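You operate a simulated robot arm through the tools that you are given. There is no shell and no other tool. Be economical: measure what you need, move in short steps, check, and stop when the job is done.

You run a simulated two-armed robot. Do the job below in one go: nothing can be reset, and whatever is moved stays where it is left.

## Task
Wash the oily test piece at its chart heat; set the time knob before the start.
Fine: long if the cleaner display shows under 3 %, else short; one run, it stays in the shut tank.

It is judged by the outcome, as a careful person would: the job done as asked, and still so three seconds after it is handed in. It fails if anything else is knocked over, pushed out of place, dropped, spilled or broken.

## Robot
Two 6-joint arms with fingered hands on one trunk, on a base that drives. Base frame: it is fixed to the floor where the robot stands at the start and does not move with it; the origin is under the middle of the robot, x ahead of it, y to its left, z up; the surface under the hand at the start is at about z = 0.88. Units: m, rad, N and s.
The left shoulder is at the start at [0.07, 0.191, 1.463], the right one opposite. With the tool pointing down near the work surface each hand reaches from about 0.48 to 0.92 m from the robot's upright axis, wherever it stands, measured 20 degrees to its own side. Places, roughly: air knob [0.3, -1.4, 0.9]; bracket [0.5, -1.5, 1]; bush [0.5, -1.25, 1]; cleaner display [0.3, 0.1, 0.9]; dip tank handle [0.3, -0.4, 1]; dryer switch [0.3, -1.2, 0.9]; heat knob [0.4, -0.2, 1.1]; pin [0.5, -1.25, 1]; start button [0.5, -0.2, 1]; tank lid [0.7, 0.1, 1.2]; tank platform [0.5, 0.1, 1]; tank switch [0.3, -0.2, 1]; tap lever [0.6, -0.8, 1]; test piece [0.5, -1.25, 1]; time knob [0.3, 0.2, 0.9]; top of the tank platform [0.5, 0.1, 1]. Payload 4.7 kg a hand.
Tool frame (each hand has its own): the origin (TCP) lies between the finger pads and is the grasp point; the fingertips stand 0.036 m ahead of it; z points along the fingers, y is the line along which they close. Largest opening 0.12 m; the body of the gripper starts 0.042 m behind the TCP. The gripper is a hand of 5 fingers: y runs from the thumb to the fingers, the wrist lies at [-0.018, -0.113, -0.198] in the tool frame, and closing takes about 1.5 s.
Orientation is told as [roll, pitch, yaw] about the base's x, y, z axes, in that order, counted from this pose: with the fingers straight down and the wrist toward the robot, the tool's x, y and z point along [0, 1, 0], [1, 0, 0] and [0, 0, -1] of the base frame.

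## Interface
- The arms move only by the tool servo_tool. It takes "left_motion", "right_motion" or both (then of equal length, played together; a hand with none holds still); each is a list of rows, each a list of 2 entries, a list of its own where there are three numbers: the shift along the base's x, y, z in m, then the turn, a rotation vector about the base's x, y, z in rad. In form: [[[dx, dy, dz], [ax, ay, az]], ...]. A call has 1 to 12 rows; each row is the pose to reach, as a shift and turn from the pose commanded when the call began. "left_fingers" and "right_fingers" are, for a hand that has rows, the finger opening in m, from 0 to 0.12, set as the call begins (left out, the last holds). Each row takes 0.2 s and may step no farther than 0.05 m and 0.15 rad from the row before; otherwise, or with a gripper value out of range, the whole call is refused. Where a pose cannot be reached the arm comes as near as it can. A force on the tool above 40 N (or 10 N above the force at the start of the call, whichever is more), or a blocked arm, ends the call early, and 0.2 s more pass. Each finger travels about 0.045 m/s and halts on what it meets, pressing with about 28 N; the grip force reading is that of the motor and also rises with nothing between the fingers. The clock runs only during rows and for 0.2 s after the last one: add rows that repeat a pose to give the fingers time. The reply holds the time, the measured pose of the TCP, the force on the tool along the base axes, the opening and the grip force, in the units named above and with some noise, with the torque about the TCP (base axes, N m) and any sound that the robot's microphone picked up.
- Cameras (640 x 400 px; columns grow to the right, rows downward): "scene" is now at [0.1179, 0.0083, 1.6586]; the picture's right is [0.14, -0.99, 0.00], its down [-0.85, -0.12, -0.52] and it looks along [0.51, 0.07, -0.86] (base axes); focal length 251 px, centre (320, 200). "left" rides on the left gripper at [-0.072, -0.091, -0.144] in its tool frame; the picture's right is [-0.80, -0.28, 0.52], its down [0.53, -0.73, 0.43] and it looks along [0.27, 0.62, 0.74] (tool axes); focal length 234 px, centre (320, 200). "right" rides on the right gripper at [0.073, -0.091, -0.143] in its tool frame; the picture's right is [-0.80, 0.28, -0.53], its down [-0.53, -0.73, 0.42] and it looks along [-0.27, 0.62, 0.74] (tool axes); focal length 234 px, centre (320, 200). There is no depth. A picture from a camera that has moved, and an enlarged one, comes with that camera's place and axes in the base frame and with its lens.
- capture(camera): a new picture of that camera. The clock stands still meanwhile.
- move_column(by): slides the trunk up (or, below 0, down) by that many m; the arms and the scene camera ride with it, the base frame stays. It gives what a move gives, with no picture.
- roll_base(legs): drives the robot by 1 to 6 legs, each [ahead, left, turn to the left] in m, m and rad, along the robot's own axes; the way and the turn of a leg run together, so that a leg with both is an arc; at most 1.5 m and 3.142 rad a leg. The arms and the cameras ride along, it lands a little off, and it stops where it bumps. It gives what a move gives.
- set_grasp(shape, hand): the hand has 5 fingers and takes this shape, open, in about a second: jaw (thumb against the fingers, like two jaws); tri (thumb and two fingers); tip (a fingertip pinch); poke (one finger out to press); point (the index stretched); flat (the hand flat); cup (the hand cupped); fist (a fist). The gripper value then closes the fingers along that shape, each until it touches; the sizes above hold for jaw. It gives what a move gives, with no picture.
- head_to(pan, tilt): turns the head with the scene camera to pan (to the left, within 1.501 rad either way) and tilt (down, from -0.506 to 1.204), counted from straight ahead of the robot. It gives what a move gives.
- inspect(camera, box): a new picture of the part [left, top, right, bottom] of that camera's present view, enlarged. The clock stands still meanwhile.
- hand_in(): hands the job in; it is judged then, once.

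Work in short steps. Places have to be worked out from the pictures, the camera data and where the tool is seen: move nearer, look again, correct. Check each grasp and each placing, and mend what went wrong. You have 120 turns and 92 pictures in all, those below and enlarged ones among them. Open the grippers and draw the arms clear of the work before you hand the job in, unless the task says otherwise; then end with one line.

The tools are called after "Emit:" by a JSON object that holds its "api" and its "payload". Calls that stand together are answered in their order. servo_tool: Moves the arms, as the interface text tells. Its arguments: {"type":"object","properties":{"left_motion":{"type":"array","items":{"type":"array"}},"left_fingers":{"type":"number"},"right_motion":{"type":"array","items":{"type":"array"}},"right_fingers":{"type":"number"}},"required":[]} The other tools are called the same way: move_column (by) slides the trunk up or down; set_grasp (shape, hand) gives the hand a shape; roll_base (legs) drives the base; head_to (pan, tilt) turns the head that bears the scene camera; capture (camera) takes a picture; inspect (camera, box) takes an enlarged picture of a part of a camera's view; hand_in () hands the job in.

At the start:

```text
clock: 0.0
left_ee_pos: [0.607, 0.335, 1.0002]
left_tcp_rot: [-0.001, 0.001, 0.001]
left_wrist_force: [-0.8, 0.2, 0.1]
left_wrist_torque: [0.01, 0.02, 0.02]
left_grip_width: 0.1196
left_grip_force: 0.0
left_shape: jaw
right_ee_pos: [0.5425, -0.234, 1.1483]
right_tcp_rot: [0.001, -0.005, -0.002]
right_wrist_force: [0.1, 0.4, 0.6]
right_wrist_torque: [0.07, -0.05, 0.0]
right_grip_width: 0.1195
right_grip_force: 0.0
right_shape: jaw
trunk travel left (down, up): [-0.94, 0.0]
robot x, y, heading: [-0.003, -0.0016, 0.002]
head pan, tilt: [0.14, 1.026]
```

scene: 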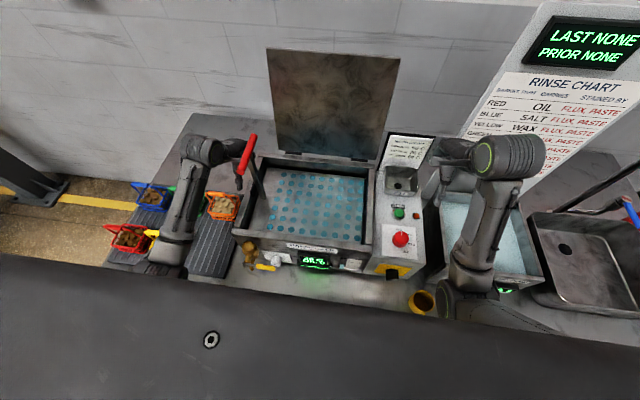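
right: 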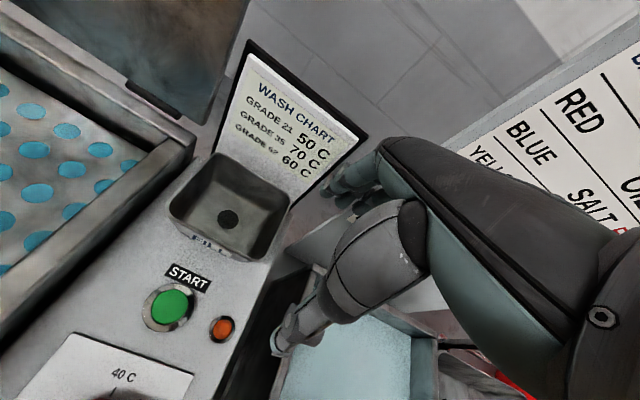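
left: 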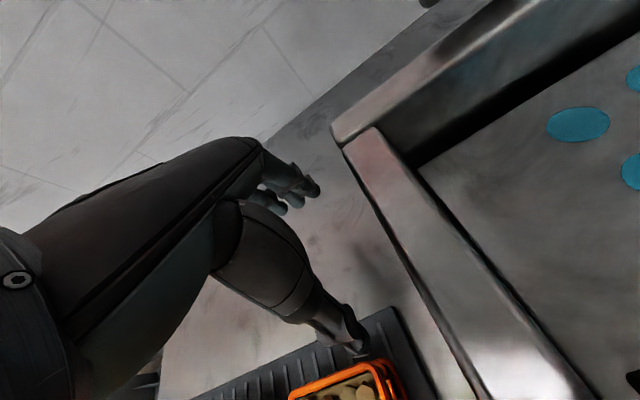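

I see a wash chart (grade to heat), a tank with open lid, and panels. First I read the chart and the cleaner display enlarged.

Emit:
{"api": "inspect", "payload": {"camera": "right", "box": [200, 40, 380, 200]}}

Emit:
{"api": "inspect", "payload": {"camera": "scene", "box": [230, 230, 430, 310]}}

Emit:
{"api": "inspect", "payload": {"camera": "scene", "box": [370, 130, 440, 290]}}

Emit:
{"api": "head_to", "payload": {"pan": -1.1, "tilt": 0.7}}

Emit:
{"api": "capture", "payload": {"camera": "scene"}}

```text
2.50 times, centred on (290, 120) of right
camera zoom: at [0.4511, -0.1623, 1.2917], right [0.28, -0.8, 0.53], down [-0.73, -0.53, -0.43], along [0.62, -0.27, -0.74], focal length 585 px, centre (395, 400)
```

zoom: 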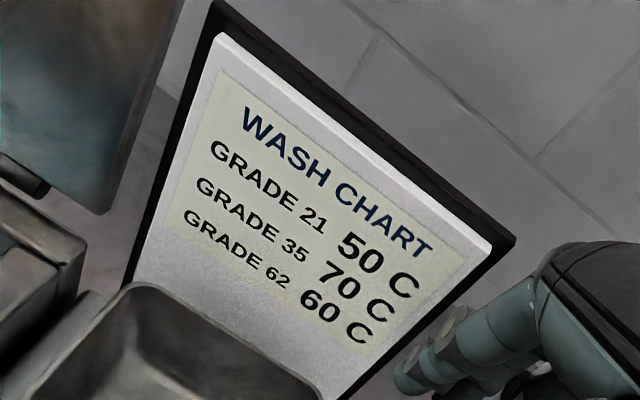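

```text
3.20 times, centred on (330, 270) of scene
camera zoom: at [0.1179, 0.0083, 1.6586], right [0.14, -0.99, 0.0], down [-0.85, -0.12, -0.52], along [0.51, 0.07, -0.86], focal length 804 px, centre (288, -24)
```

zoom: 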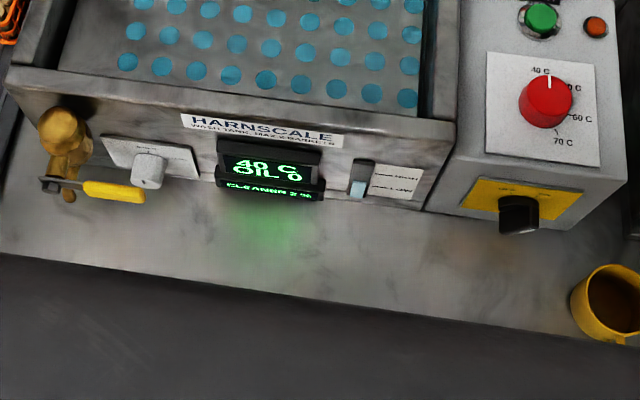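

```text
2.50 times, centred on (405, 210) of scene
camera zoom: at [0.1179, 0.0083, 1.6586], right [0.14, -0.99, 0.0], down [-0.85, -0.12, -0.52], along [0.51, 0.07, -0.86], focal length 628 px, centre (108, 175)
```

zoom: 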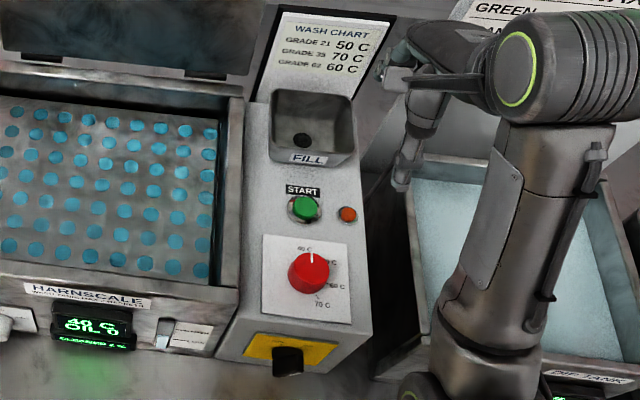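

```text
clock: 1.4
left_ee_pos: [0.61, 0.3342, 1.0004]
left_tcp_rot: [0.0, 0.0, 0.0]
left_wrist_force: [-0.1, -0.7, -0.3]
left_wrist_torque: [0.04, 0.0, -0.01]
left_grip_width: 0.1195
left_grip_force: 0.0
left_shape: jaw
right_ee_pos: [0.5426, -0.2353, 1.1478]
right_tcp_rot: [0.001, -0.004, 0.0]
right_wrist_force: [0.1, 0.7, -0.1]
right_wrist_torque: [0.03, 0.0, -0.05]
right_grip_width: 0.1195
right_grip_force: 0.1
right_shape: jaw
trunk travel left (down, up): [-0.94, 0.0]
robot x, y, heading: [0.0005, -0.0025, 0.001]
head pan, tilt: [-1.1, 0.7]
```

```text
85 pictures are left
camera scene: at [0.0892, -0.0767, 1.6838], right [-0.89, -0.45, 0.0], down [-0.29, 0.57, -0.76], along [0.35, -0.68, -0.64], focal length 251 px, centre (320, 200)
```

scene: 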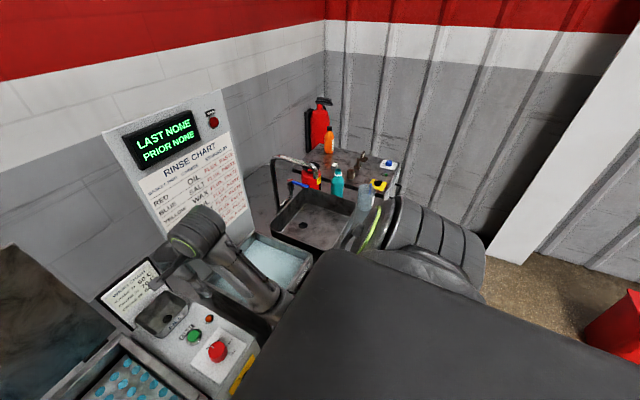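

Now the rinse chart and the far table on the right, enlarged.

Emit:
{"api": "inspect", "payload": {"camera": "scene", "box": [100, 80, 260, 260]}}

Emit:
{"api": "inspect", "payload": {"camera": "scene", "box": [270, 120, 430, 220]}}

Emit:
{"api": "head_to", "payload": {"pan": 0.25, "tilt": 1.0}}

Emit:
{"api": "inspect", "payload": {"camera": "scene", "box": [300, 250, 380, 300]}}

Emit:
{"api": "inspect", "payload": {"camera": "scene", "box": [90, 160, 290, 290]}}

```text
2.22 times, centred on (180, 170) of scene
camera zoom: at [0.0892, -0.0767, 1.6838], right [-0.89, -0.45, 0.0], down [-0.29, 0.57, -0.76], along [0.35, -0.68, -0.64], focal length 558 px, centre (631, 267)
```

zoom: 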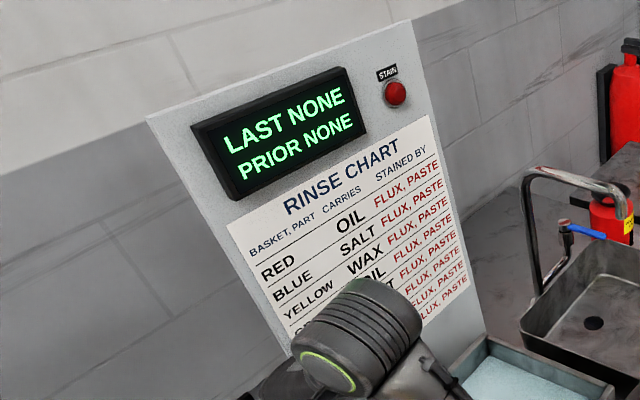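

```text
4.00 times, centred on (350, 170) of scene
camera zoom: at [0.0892, -0.0767, 1.6838], right [-0.89, -0.45, 0.0], down [-0.29, 0.57, -0.76], along [0.35, -0.68, -0.64], focal length 1005 px, centre (200, 320)
```

zoom: 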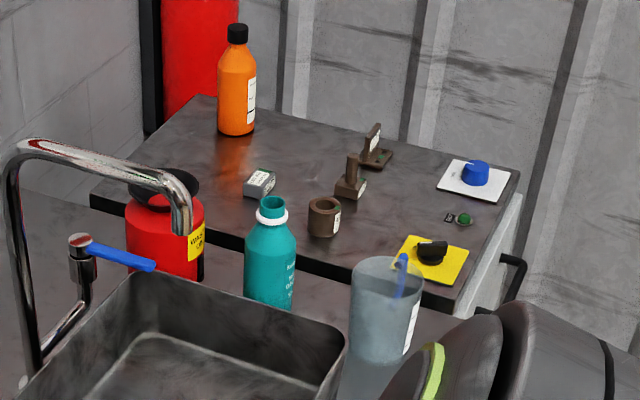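

```text
clock: 2.9
left_ee_pos: [0.6088, 0.3355, 1.0]
left_tcp_rot: [0.002, 0.0, 0.0]
left_wrist_force: [0.1, 0.0, 0.4]
left_wrist_torque: [0.02, 0.0, -0.01]
left_grip_width: 0.1195
left_grip_force: 0.1
left_shape: jaw
right_ee_pos: [0.5419, -0.2341, 1.1483]
right_tcp_rot: [0.001, -0.004, 0.0]
right_wrist_force: [0.5, 0.2, -0.5]
right_wrist_torque: [0.02, -0.03, 0.02]
right_grip_width: 0.1195
right_grip_force: 0.0
right_shape: jaw
trunk travel left (down, up): [-0.94, 0.0]
robot x, y, heading: [-0.0017, -0.0033, -0.002]
head pan, tilt: [0.25, 1.0]
```

```text
8.00 times, centred on (340, 275) of scene
camera zoom: at [0.1181, 0.0161, 1.6604], right [0.25, -0.97, 0.0], down [-0.82, -0.21, -0.54], along [0.52, 0.13, -0.84], focal length 2010 px, centre (160, -400)
```

zoom: 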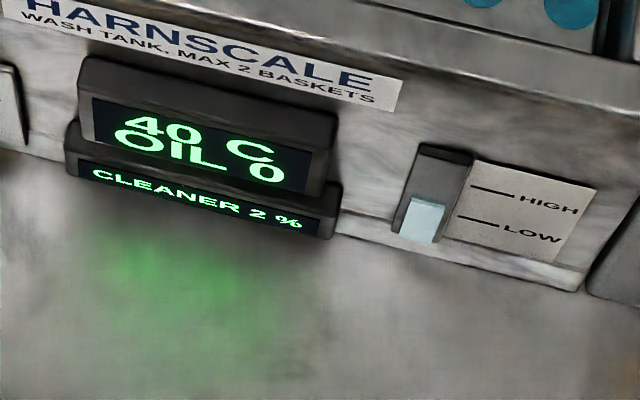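

```text
3.08 times, centred on (190, 225) of scene
camera zoom: at [0.1181, 0.0161, 1.6604], right [0.25, -0.97, 0.0], down [-0.82, -0.21, -0.54], along [0.52, 0.13, -0.84], focal length 773 px, centre (720, 123)
```

zoom: 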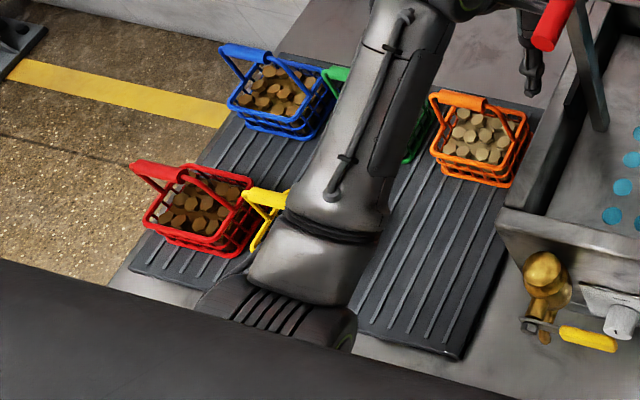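

The display reads CLEANER 2 % (so long). The labelled pieces are on the far right table. I raise both hands clear before driving.

Emit:
{"api": "servo_tool", "payload": {"left_motion": [[[0, 0, 0.05], [0, 0, 0]], [[0, 0, 0.1], [0, 0, 0]], [[0, 0, 0.15], [0, 0, 0]], [[0, 0, 0.2], [0, 0, 0]], [[0, 0, 0.25], [0, 0, 0]], [[0, 0, 0.28], [0, 0, 0]]], "right_motion": [[[0, 0, 0.03], [0, 0, 0]], [[0, 0, 0.06], [0, 0, 0]], [[0, 0, 0.09], [0, 0, 0]], [[0, 0, 0.12], [0, 0, 0]], [[0, 0, 0.15], [0, 0, 0]], [[0, 0, 0.15], [0, 0, 0]]]}}

Emit:
{"api": "capture", "payload": {"camera": "scene"}}

```text
clock: 4.0
left_ee_pos: [0.5998, 0.3306, 1.2046]
left_tcp_rot: [-0.002, -0.005, 0.001]
left_wrist_force: [0.0, -0.2, -0.4]
left_wrist_torque: [0.05, 0.02, 0.03]
left_grip_width: 0.12
left_grip_force: 0.1
left_shape: jaw
right_ee_pos: [0.5729, -0.2587, 1.1992]
right_tcp_rot: [0.072, -0.011, 0.004]
right_wrist_force: [-23.9, 12.9, 8.7]
right_wrist_torque: [-0.7, -0.6, -0.09]
right_grip_width: 0.12
right_grip_force: 0.0
right_shape: jaw
right hand out of reach, approached as far as the arm can: row 1, 2, 3, 4, 5
trunk travel left (down, up): [-0.94, 0.0]
robot x, y, heading: [0.0003, 0.0006, 0.002]
head pan, tilt: [0.25, 1.0]
stopped in row 5 (right hand): the force on the tool passed its limit at 48 N (the readings are from after the stop); the commanded pose is now the measured one
```

```text
80 pictures are left
camera scene: at [0.1087, 0.0163, 1.6612], right [0.25, -0.97, 0.0], down [-0.81, -0.21, -0.54], along [0.53, 0.13, -0.84], focal length 251 px, centre (320, 200)
```

scene: 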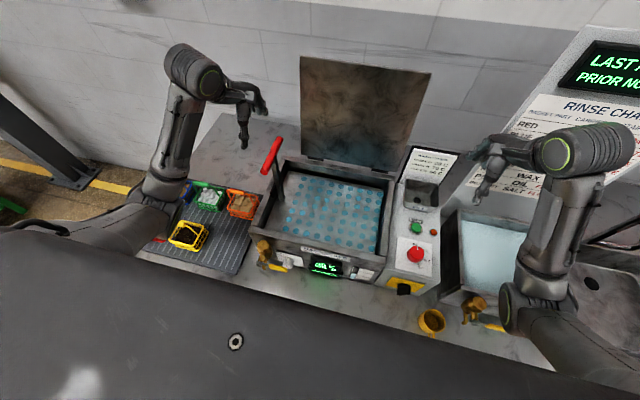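

The right hand hit something (likely the chart board) while stretching to the reach limit. I draw it back toward the robot a bit.

Emit:
{"api": "servo_tool", "payload": {"right_motion": [[[-0.03, 0.01, 0], [0, 0, 0]], [[-0.07, 0.01, 0], [0, 0, 0]], [[-0.11, 0.01, 0], [0, 0, 0]], [[-0.11, 0.01, 0], [0, 0, 0]]]}}

Emit:
{"api": "capture", "payload": {"camera": "scene"}}

Emit:
{"api": "capture", "payload": {"camera": "right"}}

```text
clock: 5.0
left_ee_pos: [0.608, 0.3333, 1.1993]
left_tcp_rot: [-0.002, 0.0, 0.0]
left_wrist_force: [0.8, -0.6, -0.1]
left_wrist_torque: [0.02, 0.06, -0.01]
left_grip_width: 0.12
left_grip_force: 0.0
left_shape: jaw
right_ee_pos: [0.4904, -0.2791, 1.1604]
right_tcp_rot: [0.07, -0.013, 0.001]
right_wrist_force: [-0.8, 0.3, -0.6]
right_wrist_torque: [0.0, 0.08, 0.02]
right_grip_width: 0.1198
right_grip_force: 0.1
right_shape: jaw
right hand out of reach, approached as far as the arm can: row 1, 2, 3, 4
trunk travel left (down, up): [-0.94, 0.0]
robot x, y, heading: [-0.0009, -0.0001, 0.0]
head pan, tilt: [0.25, 1.0]
```

```text
79 pictures are left
camera scene: at [0.1203, 0.0171, 1.6601], right [0.25, -0.97, 0.0], down [-0.82, -0.21, -0.54], along [0.52, 0.13, -0.84], focal length 251 px, centre (320, 200)
```

scene: 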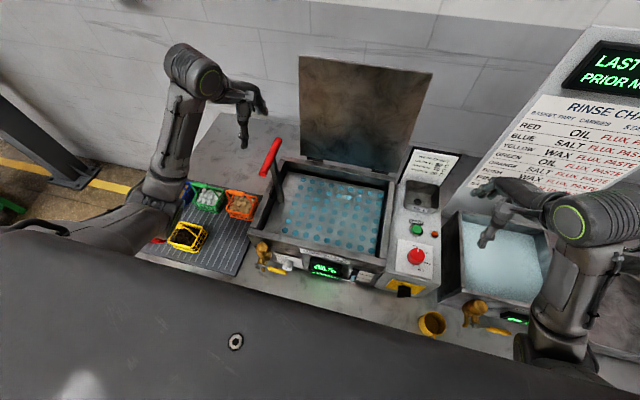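

```text
78 pictures are left
camera right: at [0.3988, -0.2174, 1.3078], right [0.28, -0.84, 0.47], down [-0.73, -0.5, -0.47], along [0.63, -0.21, -0.75], focal length 234 px, centre (320, 200)
```

right: 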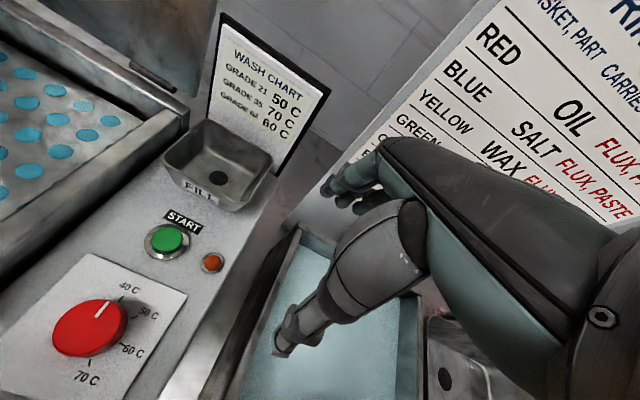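

Nothing appears displaced. I back off from the bench and drive right toward the far table.

Emit:
{"api": "roll_base", "payload": {"legs": [[-0.35, 0, 0], [0, -1.15, 0]]}}

Emit:
{"api": "head_to", "payload": {"pan": -0.2, "tilt": 0.7}}

Emit:
{"api": "capture", "payload": {"camera": "scene"}}

```text
clock: 12.7
left_ee_pos: [0.2714, -0.8125, 1.2018]
left_tcp_rot: [0.0, 0.0, 0.005]
left_wrist_force: [0.0, 0.4, -0.1]
left_wrist_torque: [0.04, -0.01, 0.0]
left_grip_width: 0.12
left_grip_force: 0.1
left_shape: jaw
right_ee_pos: [0.1563, -1.4275, 1.1612]
right_tcp_rot: [0.069, -0.013, 0.008]
right_wrist_force: [0.4, -0.5, 0.1]
right_wrist_torque: [-0.01, 0.0, -0.01]
right_grip_width: 0.1198
right_grip_force: 0.1
right_shape: jaw
trunk travel left (down, up): [-0.94, 0.0]
robot x, y, heading: [-0.3352, -1.1487, 0.001]
head pan, tilt: [0.25, 1.0]
```

```text
clock: 13.6
left_ee_pos: [0.2711, -0.8137, 1.2003]
left_tcp_rot: [0.0, -0.001, 0.006]
left_wrist_force: [0.5, -0.1, -0.5]
left_wrist_torque: [-0.01, 0.0, -0.01]
left_grip_width: 0.1197
left_grip_force: 0.1
left_shape: jaw
right_ee_pos: [0.1566, -1.4261, 1.161]
right_tcp_rot: [0.07, -0.012, 0.006]
right_wrist_force: [-0.5, 0.1, -0.6]
right_wrist_torque: [-0.04, -0.03, 0.01]
right_grip_width: 0.1199
right_grip_force: 0.0
right_shape: jaw
trunk travel left (down, up): [-0.94, 0.0]
robot x, y, heading: [-0.333, -1.1491, 0.006]
head pan, tilt: [-0.201, 0.7]
```

```text
77 pictures are left
camera scene: at [-0.2003, -1.1667, 1.6837], right [-0.19, -0.98, 0.0], down [-0.63, 0.13, -0.76], along [0.75, -0.15, -0.64], focal length 251 px, centre (320, 200)
```

scene: 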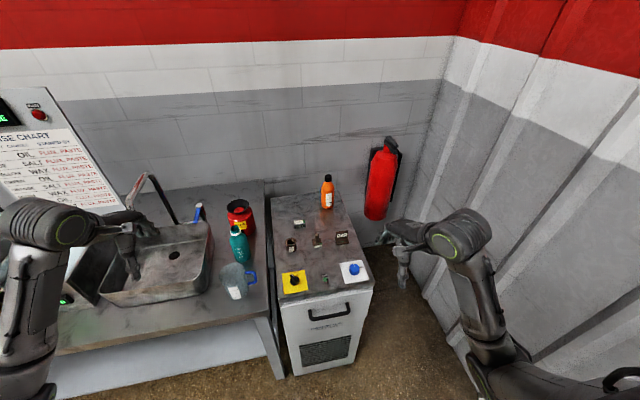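

The pieces sit on the dryer cabinet; I read their labels.

Emit:
{"api": "inspect", "payload": {"camera": "scene", "box": [270, 205, 370, 300]}}

Emit:
{"api": "inspect", "payload": {"camera": "scene", "box": [278, 212, 358, 262]}}

```text
4.21 times, centred on (320, 252) of scene
camera zoom: at [-0.2003, -1.1667, 1.6837], right [-0.19, -0.98, 0.0], down [-0.63, 0.13, -0.76], along [0.75, -0.15, -0.64], focal length 1058 px, centre (320, -21)
```

zoom: 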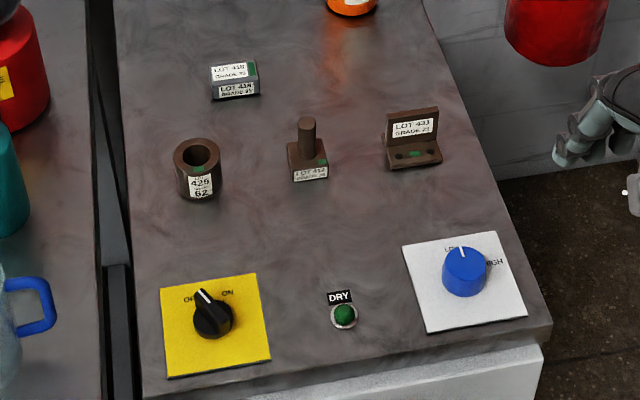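

```text
8.00 times, centred on (318, 237) of scene
camera zoom: at [-0.2003, -1.1667, 1.6837], right [-0.19, -0.98, 0.0], down [-0.63, 0.13, -0.76], along [0.75, -0.15, -0.64], focal length 2010 px, centre (336, -96)
```

zoom: 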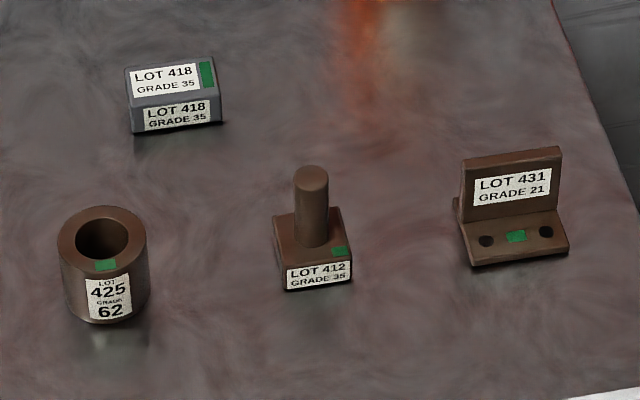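

The test piece is the grey block LOT 418, GRADE 35 → 70 C, at about (0.51, -1.226). I tuck the left hand back/up to clear the tap, then drive in.

Emit:
{"api": "servo_tool", "payload": {"left_motion": [[[-0.03, 0, 0.03], [0, 0, 0]], [[-0.06, 0, 0.06], [0, 0, 0]], [[-0.09, 0, 0.07], [0, 0, 0]], [[-0.12, 0, 0.07], [0, 0, 0]], [[-0.12, 0, 0.07], [0, 0, 0]]]}}

Emit:
{"api": "roll_base", "payload": {"legs": [[0, 0.08, 0], [0.28, 0, 0]]}}

Emit:
{"api": "head_to", "payload": {"pan": -0.2, "tilt": 0.9}}

Emit:
{"api": "capture", "payload": {"camera": "scene"}}

Emit:
{"api": "capture", "payload": {"camera": "right"}}

```text
clock: 14.8
left_ee_pos: [0.1518, -0.7994, 1.2674]
left_tcp_rot: [-0.006, -0.004, 0.001]
left_wrist_force: [0.1, 1.0, 0.0]
left_wrist_torque: [0.02, 0.02, -0.01]
left_grip_width: 0.1197
left_grip_force: 0.0
left_shape: jaw
left hand out of reach, approached as far as the arm can: row 2, 3, 4, 5
right_ee_pos: [0.1571, -1.4265, 1.1608]
right_tcp_rot: [0.071, -0.011, 0.006]
right_wrist_force: [-0.7, -0.4, -0.4]
right_wrist_torque: [-0.01, 0.0, -0.02]
right_grip_width: 0.1199
right_grip_force: 0.0
right_shape: jaw
trunk travel left (down, up): [-0.94, 0.0]
robot x, y, heading: [-0.3351, -1.152, 0.007]
head pan, tilt: [-0.201, 0.7]
```

```text
clock: 17.3
left_ee_pos: [0.4274, -0.7204, 1.2676]
left_tcp_rot: [-0.004, -0.006, 0.004]
left_wrist_force: [-0.5, 0.0, 0.9]
left_wrist_torque: [0.02, -0.02, 0.01]
left_grip_width: 0.1197
left_grip_force: 0.0
left_shape: jaw
right_ee_pos: [0.4344, -1.3478, 1.1614]
right_tcp_rot: [0.07, -0.013, 0.007]
right_wrist_force: [0.6, 0.2, 0.3]
right_wrist_torque: [-0.02, 0.01, -0.04]
right_grip_width: 0.1197
right_grip_force: 0.0
right_shape: jaw
trunk travel left (down, up): [-0.94, 0.0]
robot x, y, heading: [-0.055, -1.0671, 0.006]
head pan, tilt: [-0.201, 0.7]
```

```text
clock: 18.1
left_ee_pos: [0.4305, -0.7213, 1.2685]
left_tcp_rot: [-0.006, -0.004, 0.005]
left_wrist_force: [0.7, -0.2, -0.1]
left_wrist_torque: [-0.01, 0.02, 0.01]
left_grip_width: 0.1199
left_grip_force: 0.0
left_shape: jaw
right_ee_pos: [0.4355, -1.3475, 1.1612]
right_tcp_rot: [0.071, -0.012, 0.008]
right_wrist_force: [0.3, -0.1, -0.7]
right_wrist_torque: [-0.06, -0.01, -0.03]
right_grip_width: 0.1196
right_grip_force: 0.0
right_shape: jaw
trunk travel left (down, up): [-0.94, 0.0]
robot x, y, heading: [-0.0568, -1.0703, 0.0]
head pan, tilt: [-0.201, 0.901]
```

```text
74 pictures are left
camera scene: at [0.0695, -1.0865, 1.6676], right [-0.19, -0.98, 0.0], down [-0.77, 0.15, -0.62], along [0.61, -0.12, -0.78], focal length 251 px, centre (320, 200)
```

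scene: 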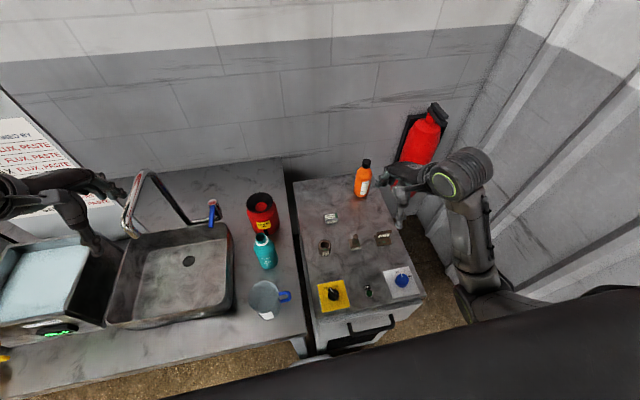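

```text
73 pictures are left
camera right: at [0.3434, -1.2866, 1.3082], right [0.28, -0.84, 0.47], down [-0.72, -0.51, -0.47], along [0.63, -0.21, -0.75], focal length 234 px, centre (320, 200)
```

right: 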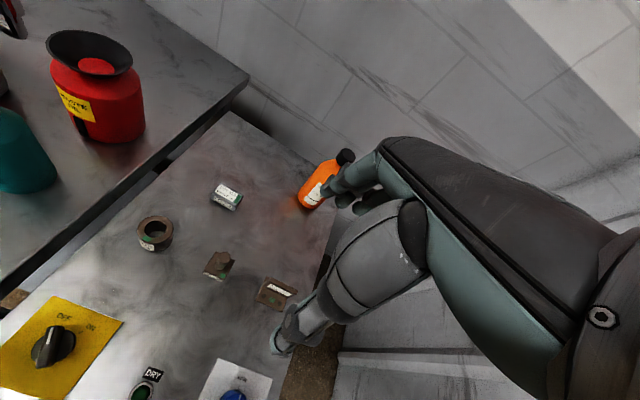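

Triangulation puts the block at about (0.583, -1.227), top ≈0.895. I move the right hand above it at height, sideways first, levelling the roll.

Emit:
{"api": "servo_tool", "payload": {"right_motion": [[[0, 0.04, 0], [-0.035, 0, 0]], [[0, 0.08, 0], [-0.07, 0, 0]], [[0, 0.12, 0], [-0.07, 0, 0]], [[0.04, 0.12, -0.02], [-0.07, 0, 0]], [[0.08, 0.12, -0.04], [-0.07, 0, 0]], [[0.12, 0.12, -0.06], [-0.07, 0, 0]], [[0.147, 0.12, -0.1], [-0.07, 0, 0]], [[0.147, 0.12, -0.12], [-0.07, 0, 0]], [[0.147, 0.12, -0.12], [-0.07, 0, 0]]], "right_fingers": 0.09}}

Emit:
{"api": "capture", "payload": {"camera": "right"}}

Emit:
{"api": "inspect", "payload": {"camera": "scene", "box": [270, 150, 430, 250]}}

```text
clock: 20.1
left_ee_pos: [0.4291, -0.7197, 1.2674]
left_tcp_rot: [-0.006, -0.004, 0.003]
left_wrist_force: [0.4, -0.7, 0.2]
left_wrist_torque: [-0.03, 0.0, 0.05]
left_grip_width: 0.1201
left_grip_force: 0.0
left_shape: jaw
right_ee_pos: [0.5861, -1.2246, 1.0412]
right_tcp_rot: [0.0, -0.013, 0.009]
right_wrist_force: [-0.1, 0.5, 0.7]
right_wrist_torque: [-0.02, 0.01, -0.04]
right_grip_width: 0.0904
right_grip_force: 0.1
right_shape: jaw
right hand out of reach, approached as far as the arm can: row 1, 2
trunk travel left (down, up): [-0.94, 0.0]
robot x, y, heading: [-0.055, -1.0689, 0.008]
head pan, tilt: [-0.201, 0.901]
```

```text
72 pictures are left
camera right: at [0.4925, -1.1539, 1.183], right [0.28, -0.8, 0.53], down [-0.72, -0.54, -0.43], along [0.63, -0.26, -0.73], focal length 234 px, centre (320, 200)
```

right: 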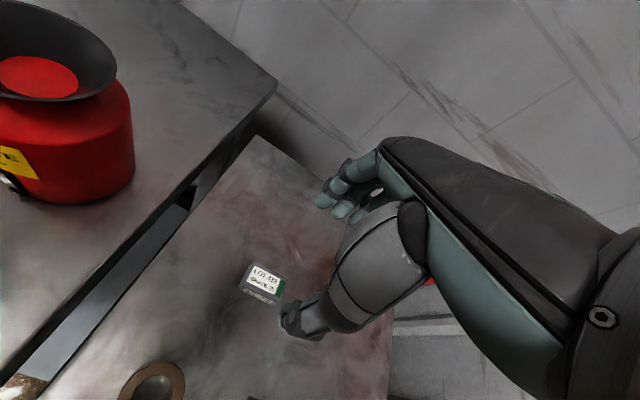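

```text
4.00 times, centred on (350, 200) of scene
camera zoom: at [0.0684, -1.085, 1.6676], right [-0.19, -0.98, 0.0], down [-0.77, 0.15, -0.62], along [0.61, -0.12, -0.78], focal length 1005 px, centre (200, 200)
```

zoom: 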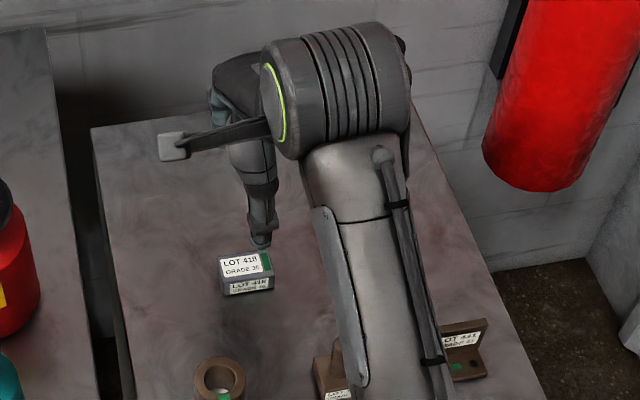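

Block top is centred at ≈(0.584, -1.229); the TCP is nearly right above. I descend most of the way and check.

Emit:
{"api": "servo_tool", "payload": {"right_motion": [[[0, -0.005, -0.03], [0, 0, 0]], [[-0.002, -0.005, -0.06], [0, 0.013, 0]], [[-0.002, -0.005, -0.09], [0, 0.013, 0]], [[-0.002, -0.005, -0.11], [0, 0.013, 0]], [[-0.002, -0.005, -0.11], [0, 0.013, 0]]]}}

Emit:
{"api": "inspect", "payload": {"camera": "right", "box": [200, 150, 440, 390]}}

Emit:
{"api": "inspect", "payload": {"camera": "scene", "box": [290, 170, 410, 250]}}

```text
clock: 21.3
left_ee_pos: [0.429, -0.7219, 1.2673]
left_tcp_rot: [-0.005, -0.005, 0.005]
left_wrist_force: [0.0, 0.2, 0.1]
left_wrist_torque: [-0.01, 0.01, 0.01]
left_grip_width: 0.1201
left_grip_force: 0.0
left_shape: jaw
right_ee_pos: [0.5804, -1.2333, 0.9273]
right_tcp_rot: [0.001, 0.002, 0.009]
right_wrist_force: [-0.3, 0.6, -0.5]
right_wrist_torque: [0.0, 0.01, 0.02]
right_grip_width: 0.09
right_grip_force: 0.0
right_shape: jaw
trunk travel left (down, up): [-0.94, 0.0]
robot x, y, heading: [-0.056, -1.0713, 0.003]
head pan, tilt: [-0.201, 0.901]
```

```text
1.67 times, centred on (320, 270) of right
camera zoom: at [0.4888, -1.163, 1.0717], right [0.29, -0.8, 0.52], down [-0.73, -0.54, -0.42], along [0.62, -0.26, -0.74], focal length 390 px, centre (320, 83)
```

zoom: 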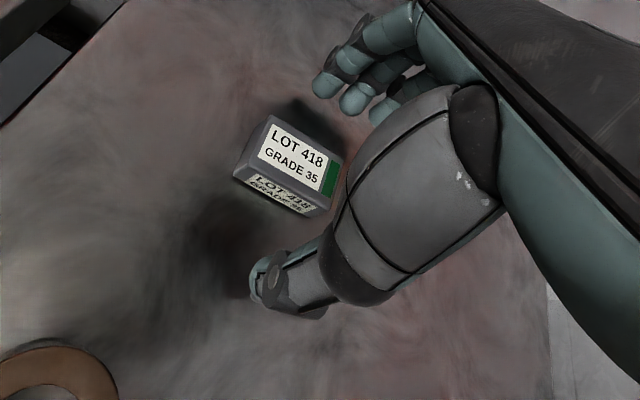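

```text
5.00 times, centred on (350, 210) of scene
camera zoom: at [0.0685, -1.086, 1.6676], right [-0.19, -0.98, 0.0], down [-0.77, 0.15, -0.62], along [0.61, -0.12, -0.78], focal length 1256 px, centre (170, 150)
```

zoom: 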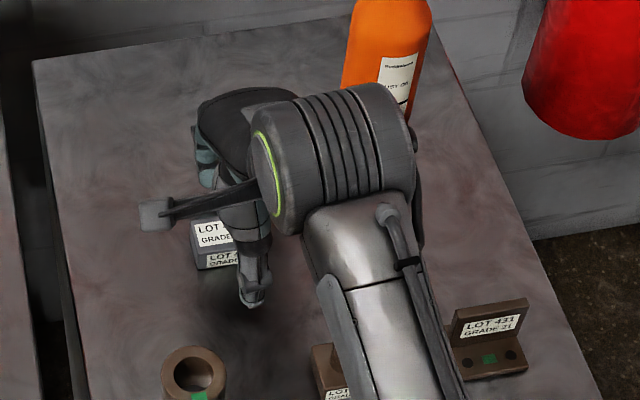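

Centred within ~4 mm. I nudge +y, lower the last ~14 mm, then close slowly.

Emit:
{"api": "servo_tool", "payload": {"right_motion": [[[0.002, 0.005, -0.007], [0, 0, 0]], [[0.002, 0.005, -0.014], [0, 0, 0]], [[0.002, 0.005, -0.014], [0, 0, 0]]]}}

Emit:
{"api": "servo_tool", "payload": {"right_motion": [[[0, 0, 0], [0, 0, 0]], [[0, 0, 0], [0, 0, 0]], [[0, 0, 0], [0, 0, 0]], [[0, 0, 0], [0, 0, 0]], [[0, 0, 0], [0, 0, 0]], [[0, 0, 0], [0, 0, 0]], [[0, 0, 0], [0, 0, 0]], [[0, 0, 0], [0, 0, 0]]], "right_fingers": 0.0}}

Emit:
{"api": "inspect", "payload": {"camera": "right", "box": [200, 150, 440, 390]}}

```text
clock: 22.1
left_ee_pos: [0.4289, -0.7216, 1.2677]
left_tcp_rot: [-0.006, -0.002, 0.004]
left_wrist_force: [-0.2, 0.1, -0.3]
left_wrist_torque: [0.02, -0.02, 0.0]
left_grip_width: 0.1197
left_grip_force: 0.1
left_shape: jaw
right_ee_pos: [0.5824, -1.2294, 0.9166]
right_tcp_rot: [0.0, -0.002, 0.009]
right_wrist_force: [0.2, -0.3, 7.1]
right_wrist_torque: [-0.08, -0.36, -0.02]
right_grip_width: 0.0899
right_grip_force: 0.0
right_shape: jaw
trunk travel left (down, up): [-0.94, 0.0]
robot x, y, heading: [-0.0596, -1.0724, 0.007]
head pan, tilt: [-0.201, 0.901]
```

```text
clock: 23.9
left_ee_pos: [0.4278, -0.7203, 1.2689]
left_tcp_rot: [-0.006, -0.005, 0.004]
left_wrist_force: [0.8, -0.4, -0.1]
left_wrist_torque: [-0.03, 0.03, -0.02]
left_grip_width: 0.1199
left_grip_force: 0.0
left_shape: jaw
right_ee_pos: [0.5813, -1.2302, 0.9178]
right_tcp_rot: [0.0, -0.003, 0.009]
right_wrist_force: [-0.9, -4.9, 25.8]
right_wrist_torque: [0.01, -0.59, -0.18]
right_grip_width: 0.0221
right_grip_force: 28.4
right_shape: jaw
trunk travel left (down, up): [-0.94, 0.0]
robot x, y, heading: [-0.0586, -1.0704, 0.007]
head pan, tilt: [-0.201, 0.901]
```

```text
1.67 times, centred on (320, 270) of right
camera zoom: at [0.4899, -1.1576, 1.0613], right [0.28, -0.8, 0.53], down [-0.73, -0.54, -0.43], along [0.63, -0.26, -0.73], focal length 390 px, centre (320, 83)
```

zoom: 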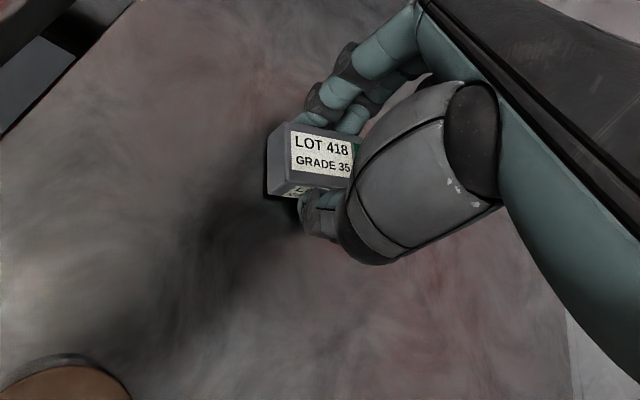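

The block is pinched (opening ~0.022, 28 N). I lift it and check that it stays.

Emit:
{"api": "servo_tool", "payload": {"right_motion": [[[0, 0, 0.02], [0, 0, 0]], [[0, 0, 0.05], [0, 0, 0]], [[0, 0, 0.09], [0, 0, 0]], [[0, 0, 0.13], [0, 0, 0]], [[0, 0, 0.16], [0, 0, 0]], [[0, 0, 0.19], [0, 0, 0]], [[0, 0, 0.19], [0, 0, 0]]]}}

Emit:
{"api": "capture", "payload": {"camera": "right"}}

Emit:
{"api": "capture", "payload": {"camera": "scene"}}

```text
clock: 25.5
left_ee_pos: [0.4303, -0.7208, 1.2661]
left_tcp_rot: [-0.005, -0.003, 0.005]
left_wrist_force: [-0.3, -0.7, -0.4]
left_wrist_torque: [0.0, 0.0, 0.01]
left_grip_width: 0.1197
left_grip_force: 0.0
left_shape: jaw
right_ee_pos: [0.5835, -1.2274, 1.1088]
right_tcp_rot: [0.0, 0.002, 0.01]
right_wrist_force: [0.3, -0.2, -3.4]
right_wrist_torque: [0.02, 0.01, 0.0]
right_grip_width: 0.021
right_grip_force: 28.0
right_shape: jaw
trunk travel left (down, up): [-0.94, 0.0]
robot x, y, heading: [-0.0556, -1.0736, 0.002]
head pan, tilt: [-0.201, 0.901]
```

```text
67 pictures are left
camera right: at [0.4919, -1.1558, 1.2523], right [0.29, -0.8, 0.52], down [-0.73, -0.54, -0.42], along [0.62, -0.26, -0.74], focal length 234 px, centre (320, 200)
```

right: 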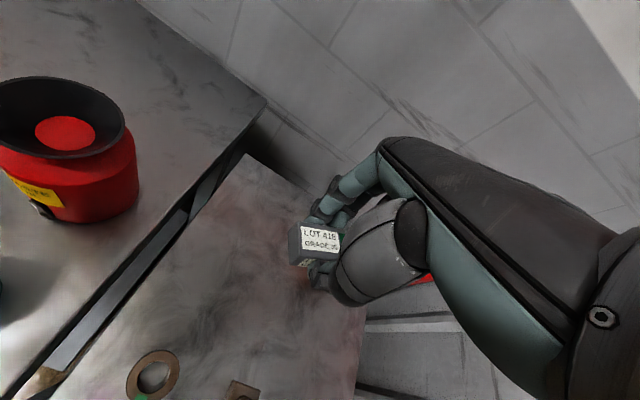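

```text
66 pictures are left
camera scene: at [0.0694, -1.0865, 1.6675], right [-0.19, -0.98, 0.0], down [-0.77, 0.15, -0.62], along [0.61, -0.12, -0.78], focal length 251 px, centre (320, 200)
```

scene: 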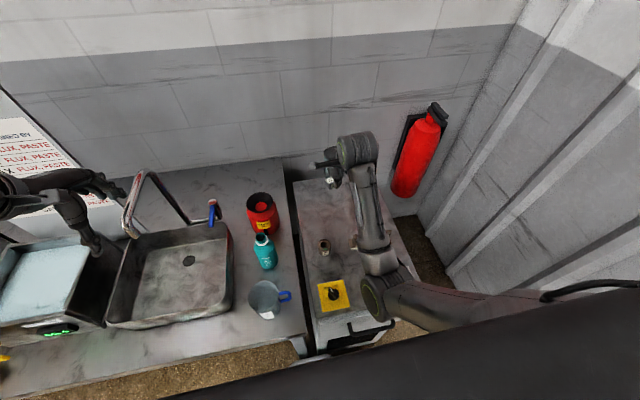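

Block held securely. I back away and drive left to stand before the wash tank.

Emit:
{"api": "roll_base", "payload": {"legs": [[-0.35, 0, 0], [0, 1.33, 0]]}}

Emit:
{"api": "head_to", "payload": {"pan": -0.15, "tilt": 0.75}}

Emit:
{"api": "capture", "payload": {"camera": "scene"}}

```text
clock: 34.1
left_ee_pos: [0.0446, 0.6303, 1.2673]
left_tcp_rot: [-0.006, -0.003, 0.026]
left_wrist_force: [-0.3, -0.4, -0.1]
left_wrist_torque: [-0.01, 0.0, -0.02]
left_grip_width: 0.12
left_grip_force: 0.1
left_shape: jaw
right_ee_pos: [0.2087, 0.1275, 1.1086]
right_tcp_rot: [0.001, 0.002, 0.032]
right_wrist_force: [0.9, 0.5, -2.0]
right_wrist_torque: [0.02, 0.04, 0.03]
right_grip_width: 0.0212
right_grip_force: 27.9
right_shape: jaw
trunk travel left (down, up): [-0.94, 0.0]
robot x, y, heading: [-0.4374, 0.2695, 0.026]
head pan, tilt: [-0.201, 0.901]
```

```text
clock: 34.8
left_ee_pos: [0.0438, 0.6291, 1.2674]
left_tcp_rot: [-0.005, -0.002, 0.027]
left_wrist_force: [-0.3, 0.7, 0.1]
left_wrist_torque: [-0.01, -0.01, 0.03]
left_grip_width: 0.12
left_grip_force: 0.2
left_shape: jaw
right_ee_pos: [0.2091, 0.1265, 1.1079]
right_tcp_rot: [0.0, 0.003, 0.03]
right_wrist_force: [0.3, 0.3, -2.4]
right_wrist_torque: [0.03, 0.01, -0.01]
right_grip_width: 0.0211
right_grip_force: 28.0
right_shape: jaw
trunk travel left (down, up): [-0.94, 0.0]
robot x, y, heading: [-0.4371, 0.268, 0.03]
head pan, tilt: [-0.15, 0.75]
```

```text
65 pictures are left
camera scene: at [-0.3002, 0.2582, 1.6794], right [-0.12, -0.99, 0.0], down [-0.68, 0.08, -0.73], along [0.73, -0.09, -0.68], focal length 251 px, centre (320, 200)
```

scene: 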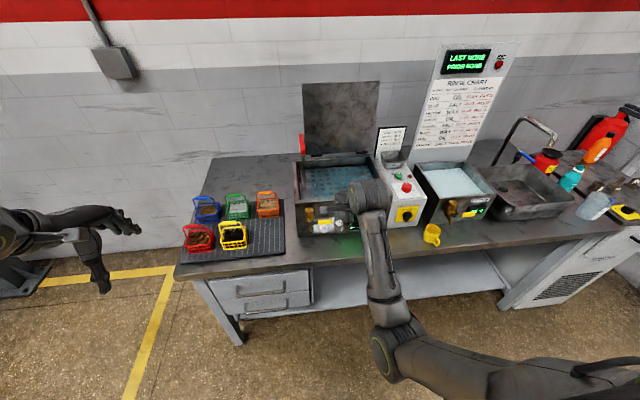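

Good viewpoint of the tank fronts; I enlarge it.

Emit:
{"api": "inspect", "payload": {"camera": "scene", "box": [285, 140, 445, 250]}}

Emit:
{"api": "inspect", "payload": {"camera": "right", "box": [0, 0, 640, 400]}}

```text
3.64 times, centred on (365, 195) of scene
camera zoom: at [-0.3002, 0.2582, 1.6794], right [-0.12, -0.99, 0.0], down [-0.68, 0.08, -0.73], along [0.73, -0.09, -0.68], focal length 914 px, centre (156, 218)
```

zoom: 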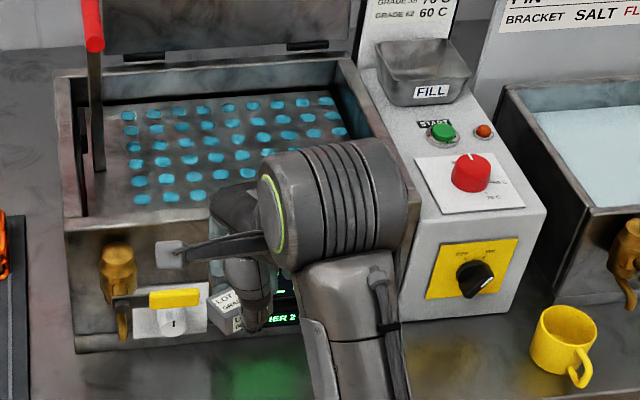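

```text
1.00 times, centred on (320, 200) of right (not enlarged: the box is as wide or as high as the picture)
camera zoom: at [0.1161, 0.1957, 1.252], right [0.31, -0.79, 0.52], down [-0.72, -0.55, -0.42], along [0.63, -0.25, -0.74], focal length 234 px, centre (320, 200)
```

zoom: 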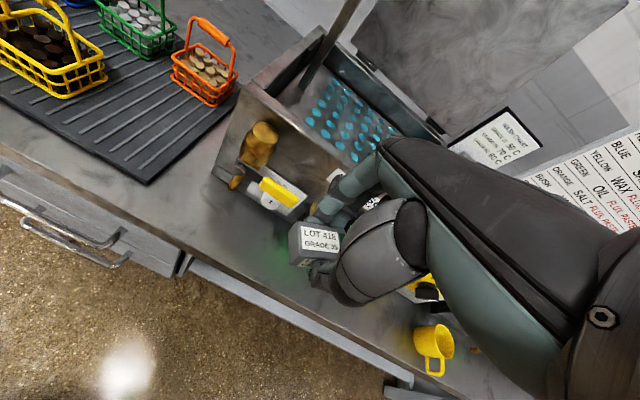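

I also read the rest of the rinse chart, to be sure which part is oily.

Emit:
{"api": "inspect", "payload": {"camera": "scene", "box": [405, 40, 525, 165]}}

```text
3.20 times, centred on (465, 102) of scene
camera zoom: at [-0.3002, 0.2582, 1.6794], right [-0.12, -0.99, 0.0], down [-0.68, 0.08, -0.73], along [0.73, -0.09, -0.68], focal length 804 px, centre (-144, 512)
```

zoom: 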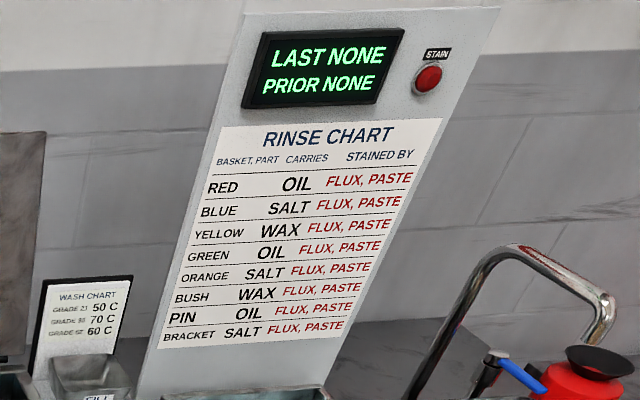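

The block is the listed test piece (grade 35 → 70 C). I drive forward so the hand comes over the tank, stopping a bit short, and look.

Emit:
{"api": "roll_base", "payload": {"legs": [[0, 0, -0.03], [0.3, 0, 0]]}}

Emit:
{"api": "head_to", "payload": {"pan": -0.25, "tilt": 0.85}}

Emit:
{"api": "capture", "payload": {"camera": "scene"}}

Emit:
{"api": "capture", "payload": {"camera": "right"}}

Emit:
{"api": "capture", "payload": {"camera": "left"}}

```text
clock: 36.5
left_ee_pos: [0.1945, 0.6163, 1.2697]
left_tcp_rot: [-0.005, -0.006, 0.0]
left_wrist_force: [0.9, -0.1, 0.8]
left_wrist_torque: [-0.02, 0.06, -0.04]
left_grip_width: 0.12
left_grip_force: 0.0
left_shape: jaw
right_ee_pos: [0.3416, 0.1098, 1.1079]
right_tcp_rot: [0.004, 0.02, 0.005]
right_wrist_force: [-32.1, 0.9, 13.3]
right_wrist_torque: [0.04, 1.25, -0.15]
right_grip_width: 0.021
right_grip_force: 28.7
right_shape: jaw
trunk travel left (down, up): [-0.94, 0.0]
robot x, y, heading: [-0.2859, 0.2662, -0.001]
head pan, tilt: [-0.15, 0.75]
stopped in leg 2: the force on the tool passed its limit at 50 N (the readings are from after the stop); the commanded pose is now the measured one
```

```text
clock: 37.2
left_ee_pos: [0.1924, 0.6169, 1.2711]
left_tcp_rot: [-0.005, -0.009, 0.001]
left_wrist_force: [-0.2, 1.0, 0.0]
left_wrist_torque: [0.02, -0.04, -0.01]
left_grip_width: 0.12
left_grip_force: 0.1
left_shape: jaw
right_ee_pos: [0.3414, 0.1097, 1.108]
right_tcp_rot: [0.0, 0.013, 0.005]
right_wrist_force: [-28.0, 1.0, 4.9]
right_wrist_torque: [0.01, 0.98, -0.14]
right_grip_width: 0.0205
right_grip_force: 28.1
right_shape: jaw
trunk travel left (down, up): [-0.94, 0.0]
robot x, y, heading: [-0.2904, 0.2685, -0.001]
head pan, tilt: [-0.25, 0.85]
```

```text
61 pictures are left
camera scene: at [-0.1691, 0.2486, 1.6721], right [-0.24, -0.97, 0.0], down [-0.73, 0.18, -0.66], along [0.64, -0.16, -0.75], focal length 251 px, centre (320, 200)
```

scene: 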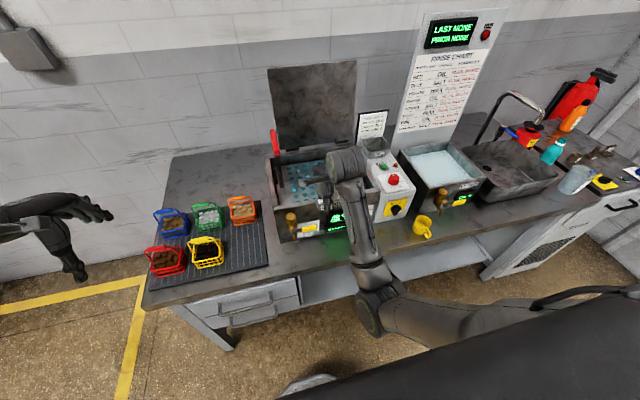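

```text
60 pictures are left
camera right: at [0.252, 0.1816, 1.2527], right [0.29, -0.8, 0.52], down [-0.74, -0.54, -0.41], along [0.61, -0.26, -0.75], focal length 234 px, centre (320, 200)
```

right: 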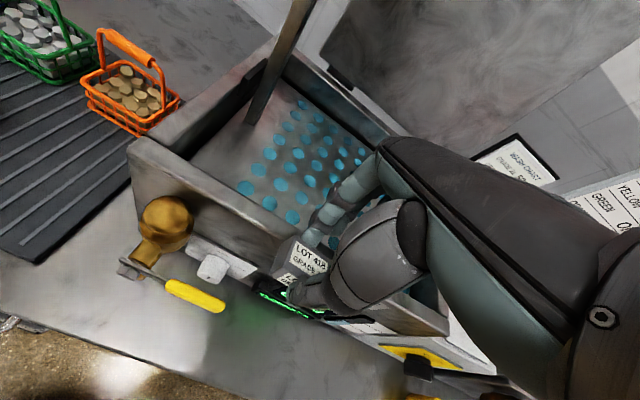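

```text
59 pictures are left
camera left: at [0.1003, 0.5453, 1.4133], right [-0.27, -0.81, -0.52], down [-0.73, 0.53, -0.43], along [0.63, 0.26, -0.73], focal length 234 px, centre (320, 200)
```

left: 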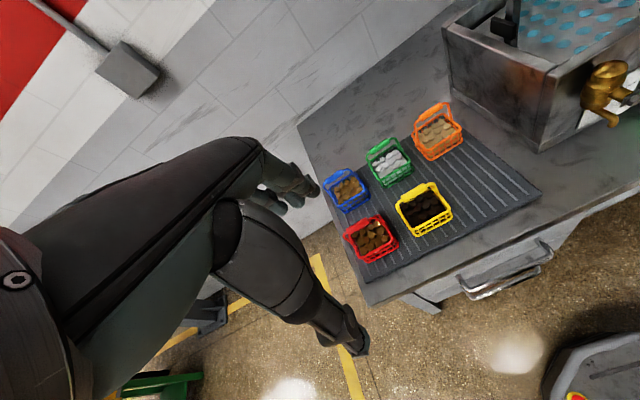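

The fingers met the tank's front rim (rim is higher than thought). I back off and raise the hand.

Emit:
{"api": "roll_base", "payload": {"legs": [[-0.1, 0, 0]]}}

Emit:
{"api": "servo_tool", "payload": {"right_motion": [[[0, 0, 0.03], [0, 0, 0]], [[0, 0, 0.06], [0, 0, 0]], [[0, 0, 0.09], [0, 0, 0]], [[0, 0, 0.12], [0, 0, 0]], [[0, 0, 0.12], [0, 0, 0]]]}}

Emit:
{"api": "inspect", "payload": {"camera": "right", "box": [100, 0, 500, 350]}}

```text
clock: 38.4
left_ee_pos: [0.1046, 0.6168, 1.2663]
left_tcp_rot: [-0.005, 0.001, 0.001]
left_wrist_force: [0.1, -0.7, 0.5]
left_wrist_torque: [0.0, 0.06, 0.0]
left_grip_width: 0.1199
left_grip_force: 0.0
left_shape: jaw
right_ee_pos: [0.2513, 0.1097, 1.1024]
right_tcp_rot: [0.002, 0.017, 0.008]
right_wrist_force: [0.4, -0.4, -2.7]
right_wrist_torque: [0.02, 0.03, 0.02]
right_grip_width: 0.0194
right_grip_force: 28.1
right_shape: jaw
trunk travel left (down, up): [-0.94, 0.0]
robot x, y, heading: [-0.3861, 0.2687, 0.004]
head pan, tilt: [-0.25, 0.85]
```

```text
clock: 39.6
left_ee_pos: [0.1009, 0.6165, 1.2668]
left_tcp_rot: [-0.005, -0.002, 0.002]
left_wrist_force: [0.7, 0.2, -0.5]
left_wrist_torque: [-0.02, 0.01, -0.01]
left_grip_width: 0.12
left_grip_force: 0.0
left_shape: jaw
right_ee_pos: [0.2635, 0.1135, 1.2078]
right_tcp_rot: [0.002, 0.014, 0.008]
right_wrist_force: [-0.8, 0.6, -3.2]
right_wrist_torque: [0.01, 0.01, 0.01]
right_grip_width: 0.0193
right_grip_force: 28.2
right_shape: jaw
right hand out of reach, approached as far as the arm can: row 4, 5
trunk travel left (down, up): [-0.94, 0.0]
robot x, y, heading: [-0.3845, 0.2688, 0.003]
head pan, tilt: [-0.25, 0.85]
```

```text
1.14 times, centred on (300, 175) of right
camera zoom: at [0.1741, 0.1851, 1.3535], right [0.29, -0.8, 0.52], down [-0.73, -0.54, -0.42], along [0.61, -0.26, -0.75], focal length 268 px, centre (343, 229)
```

zoom: 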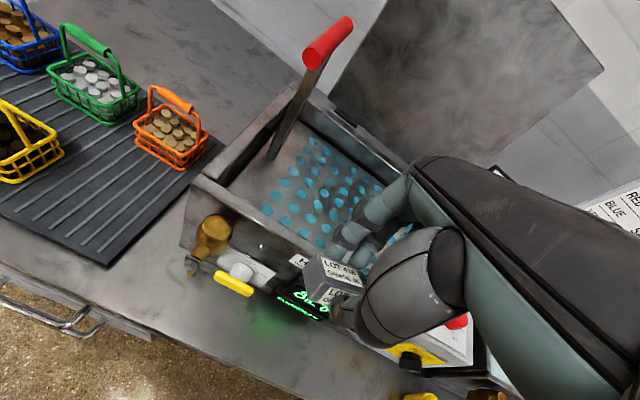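

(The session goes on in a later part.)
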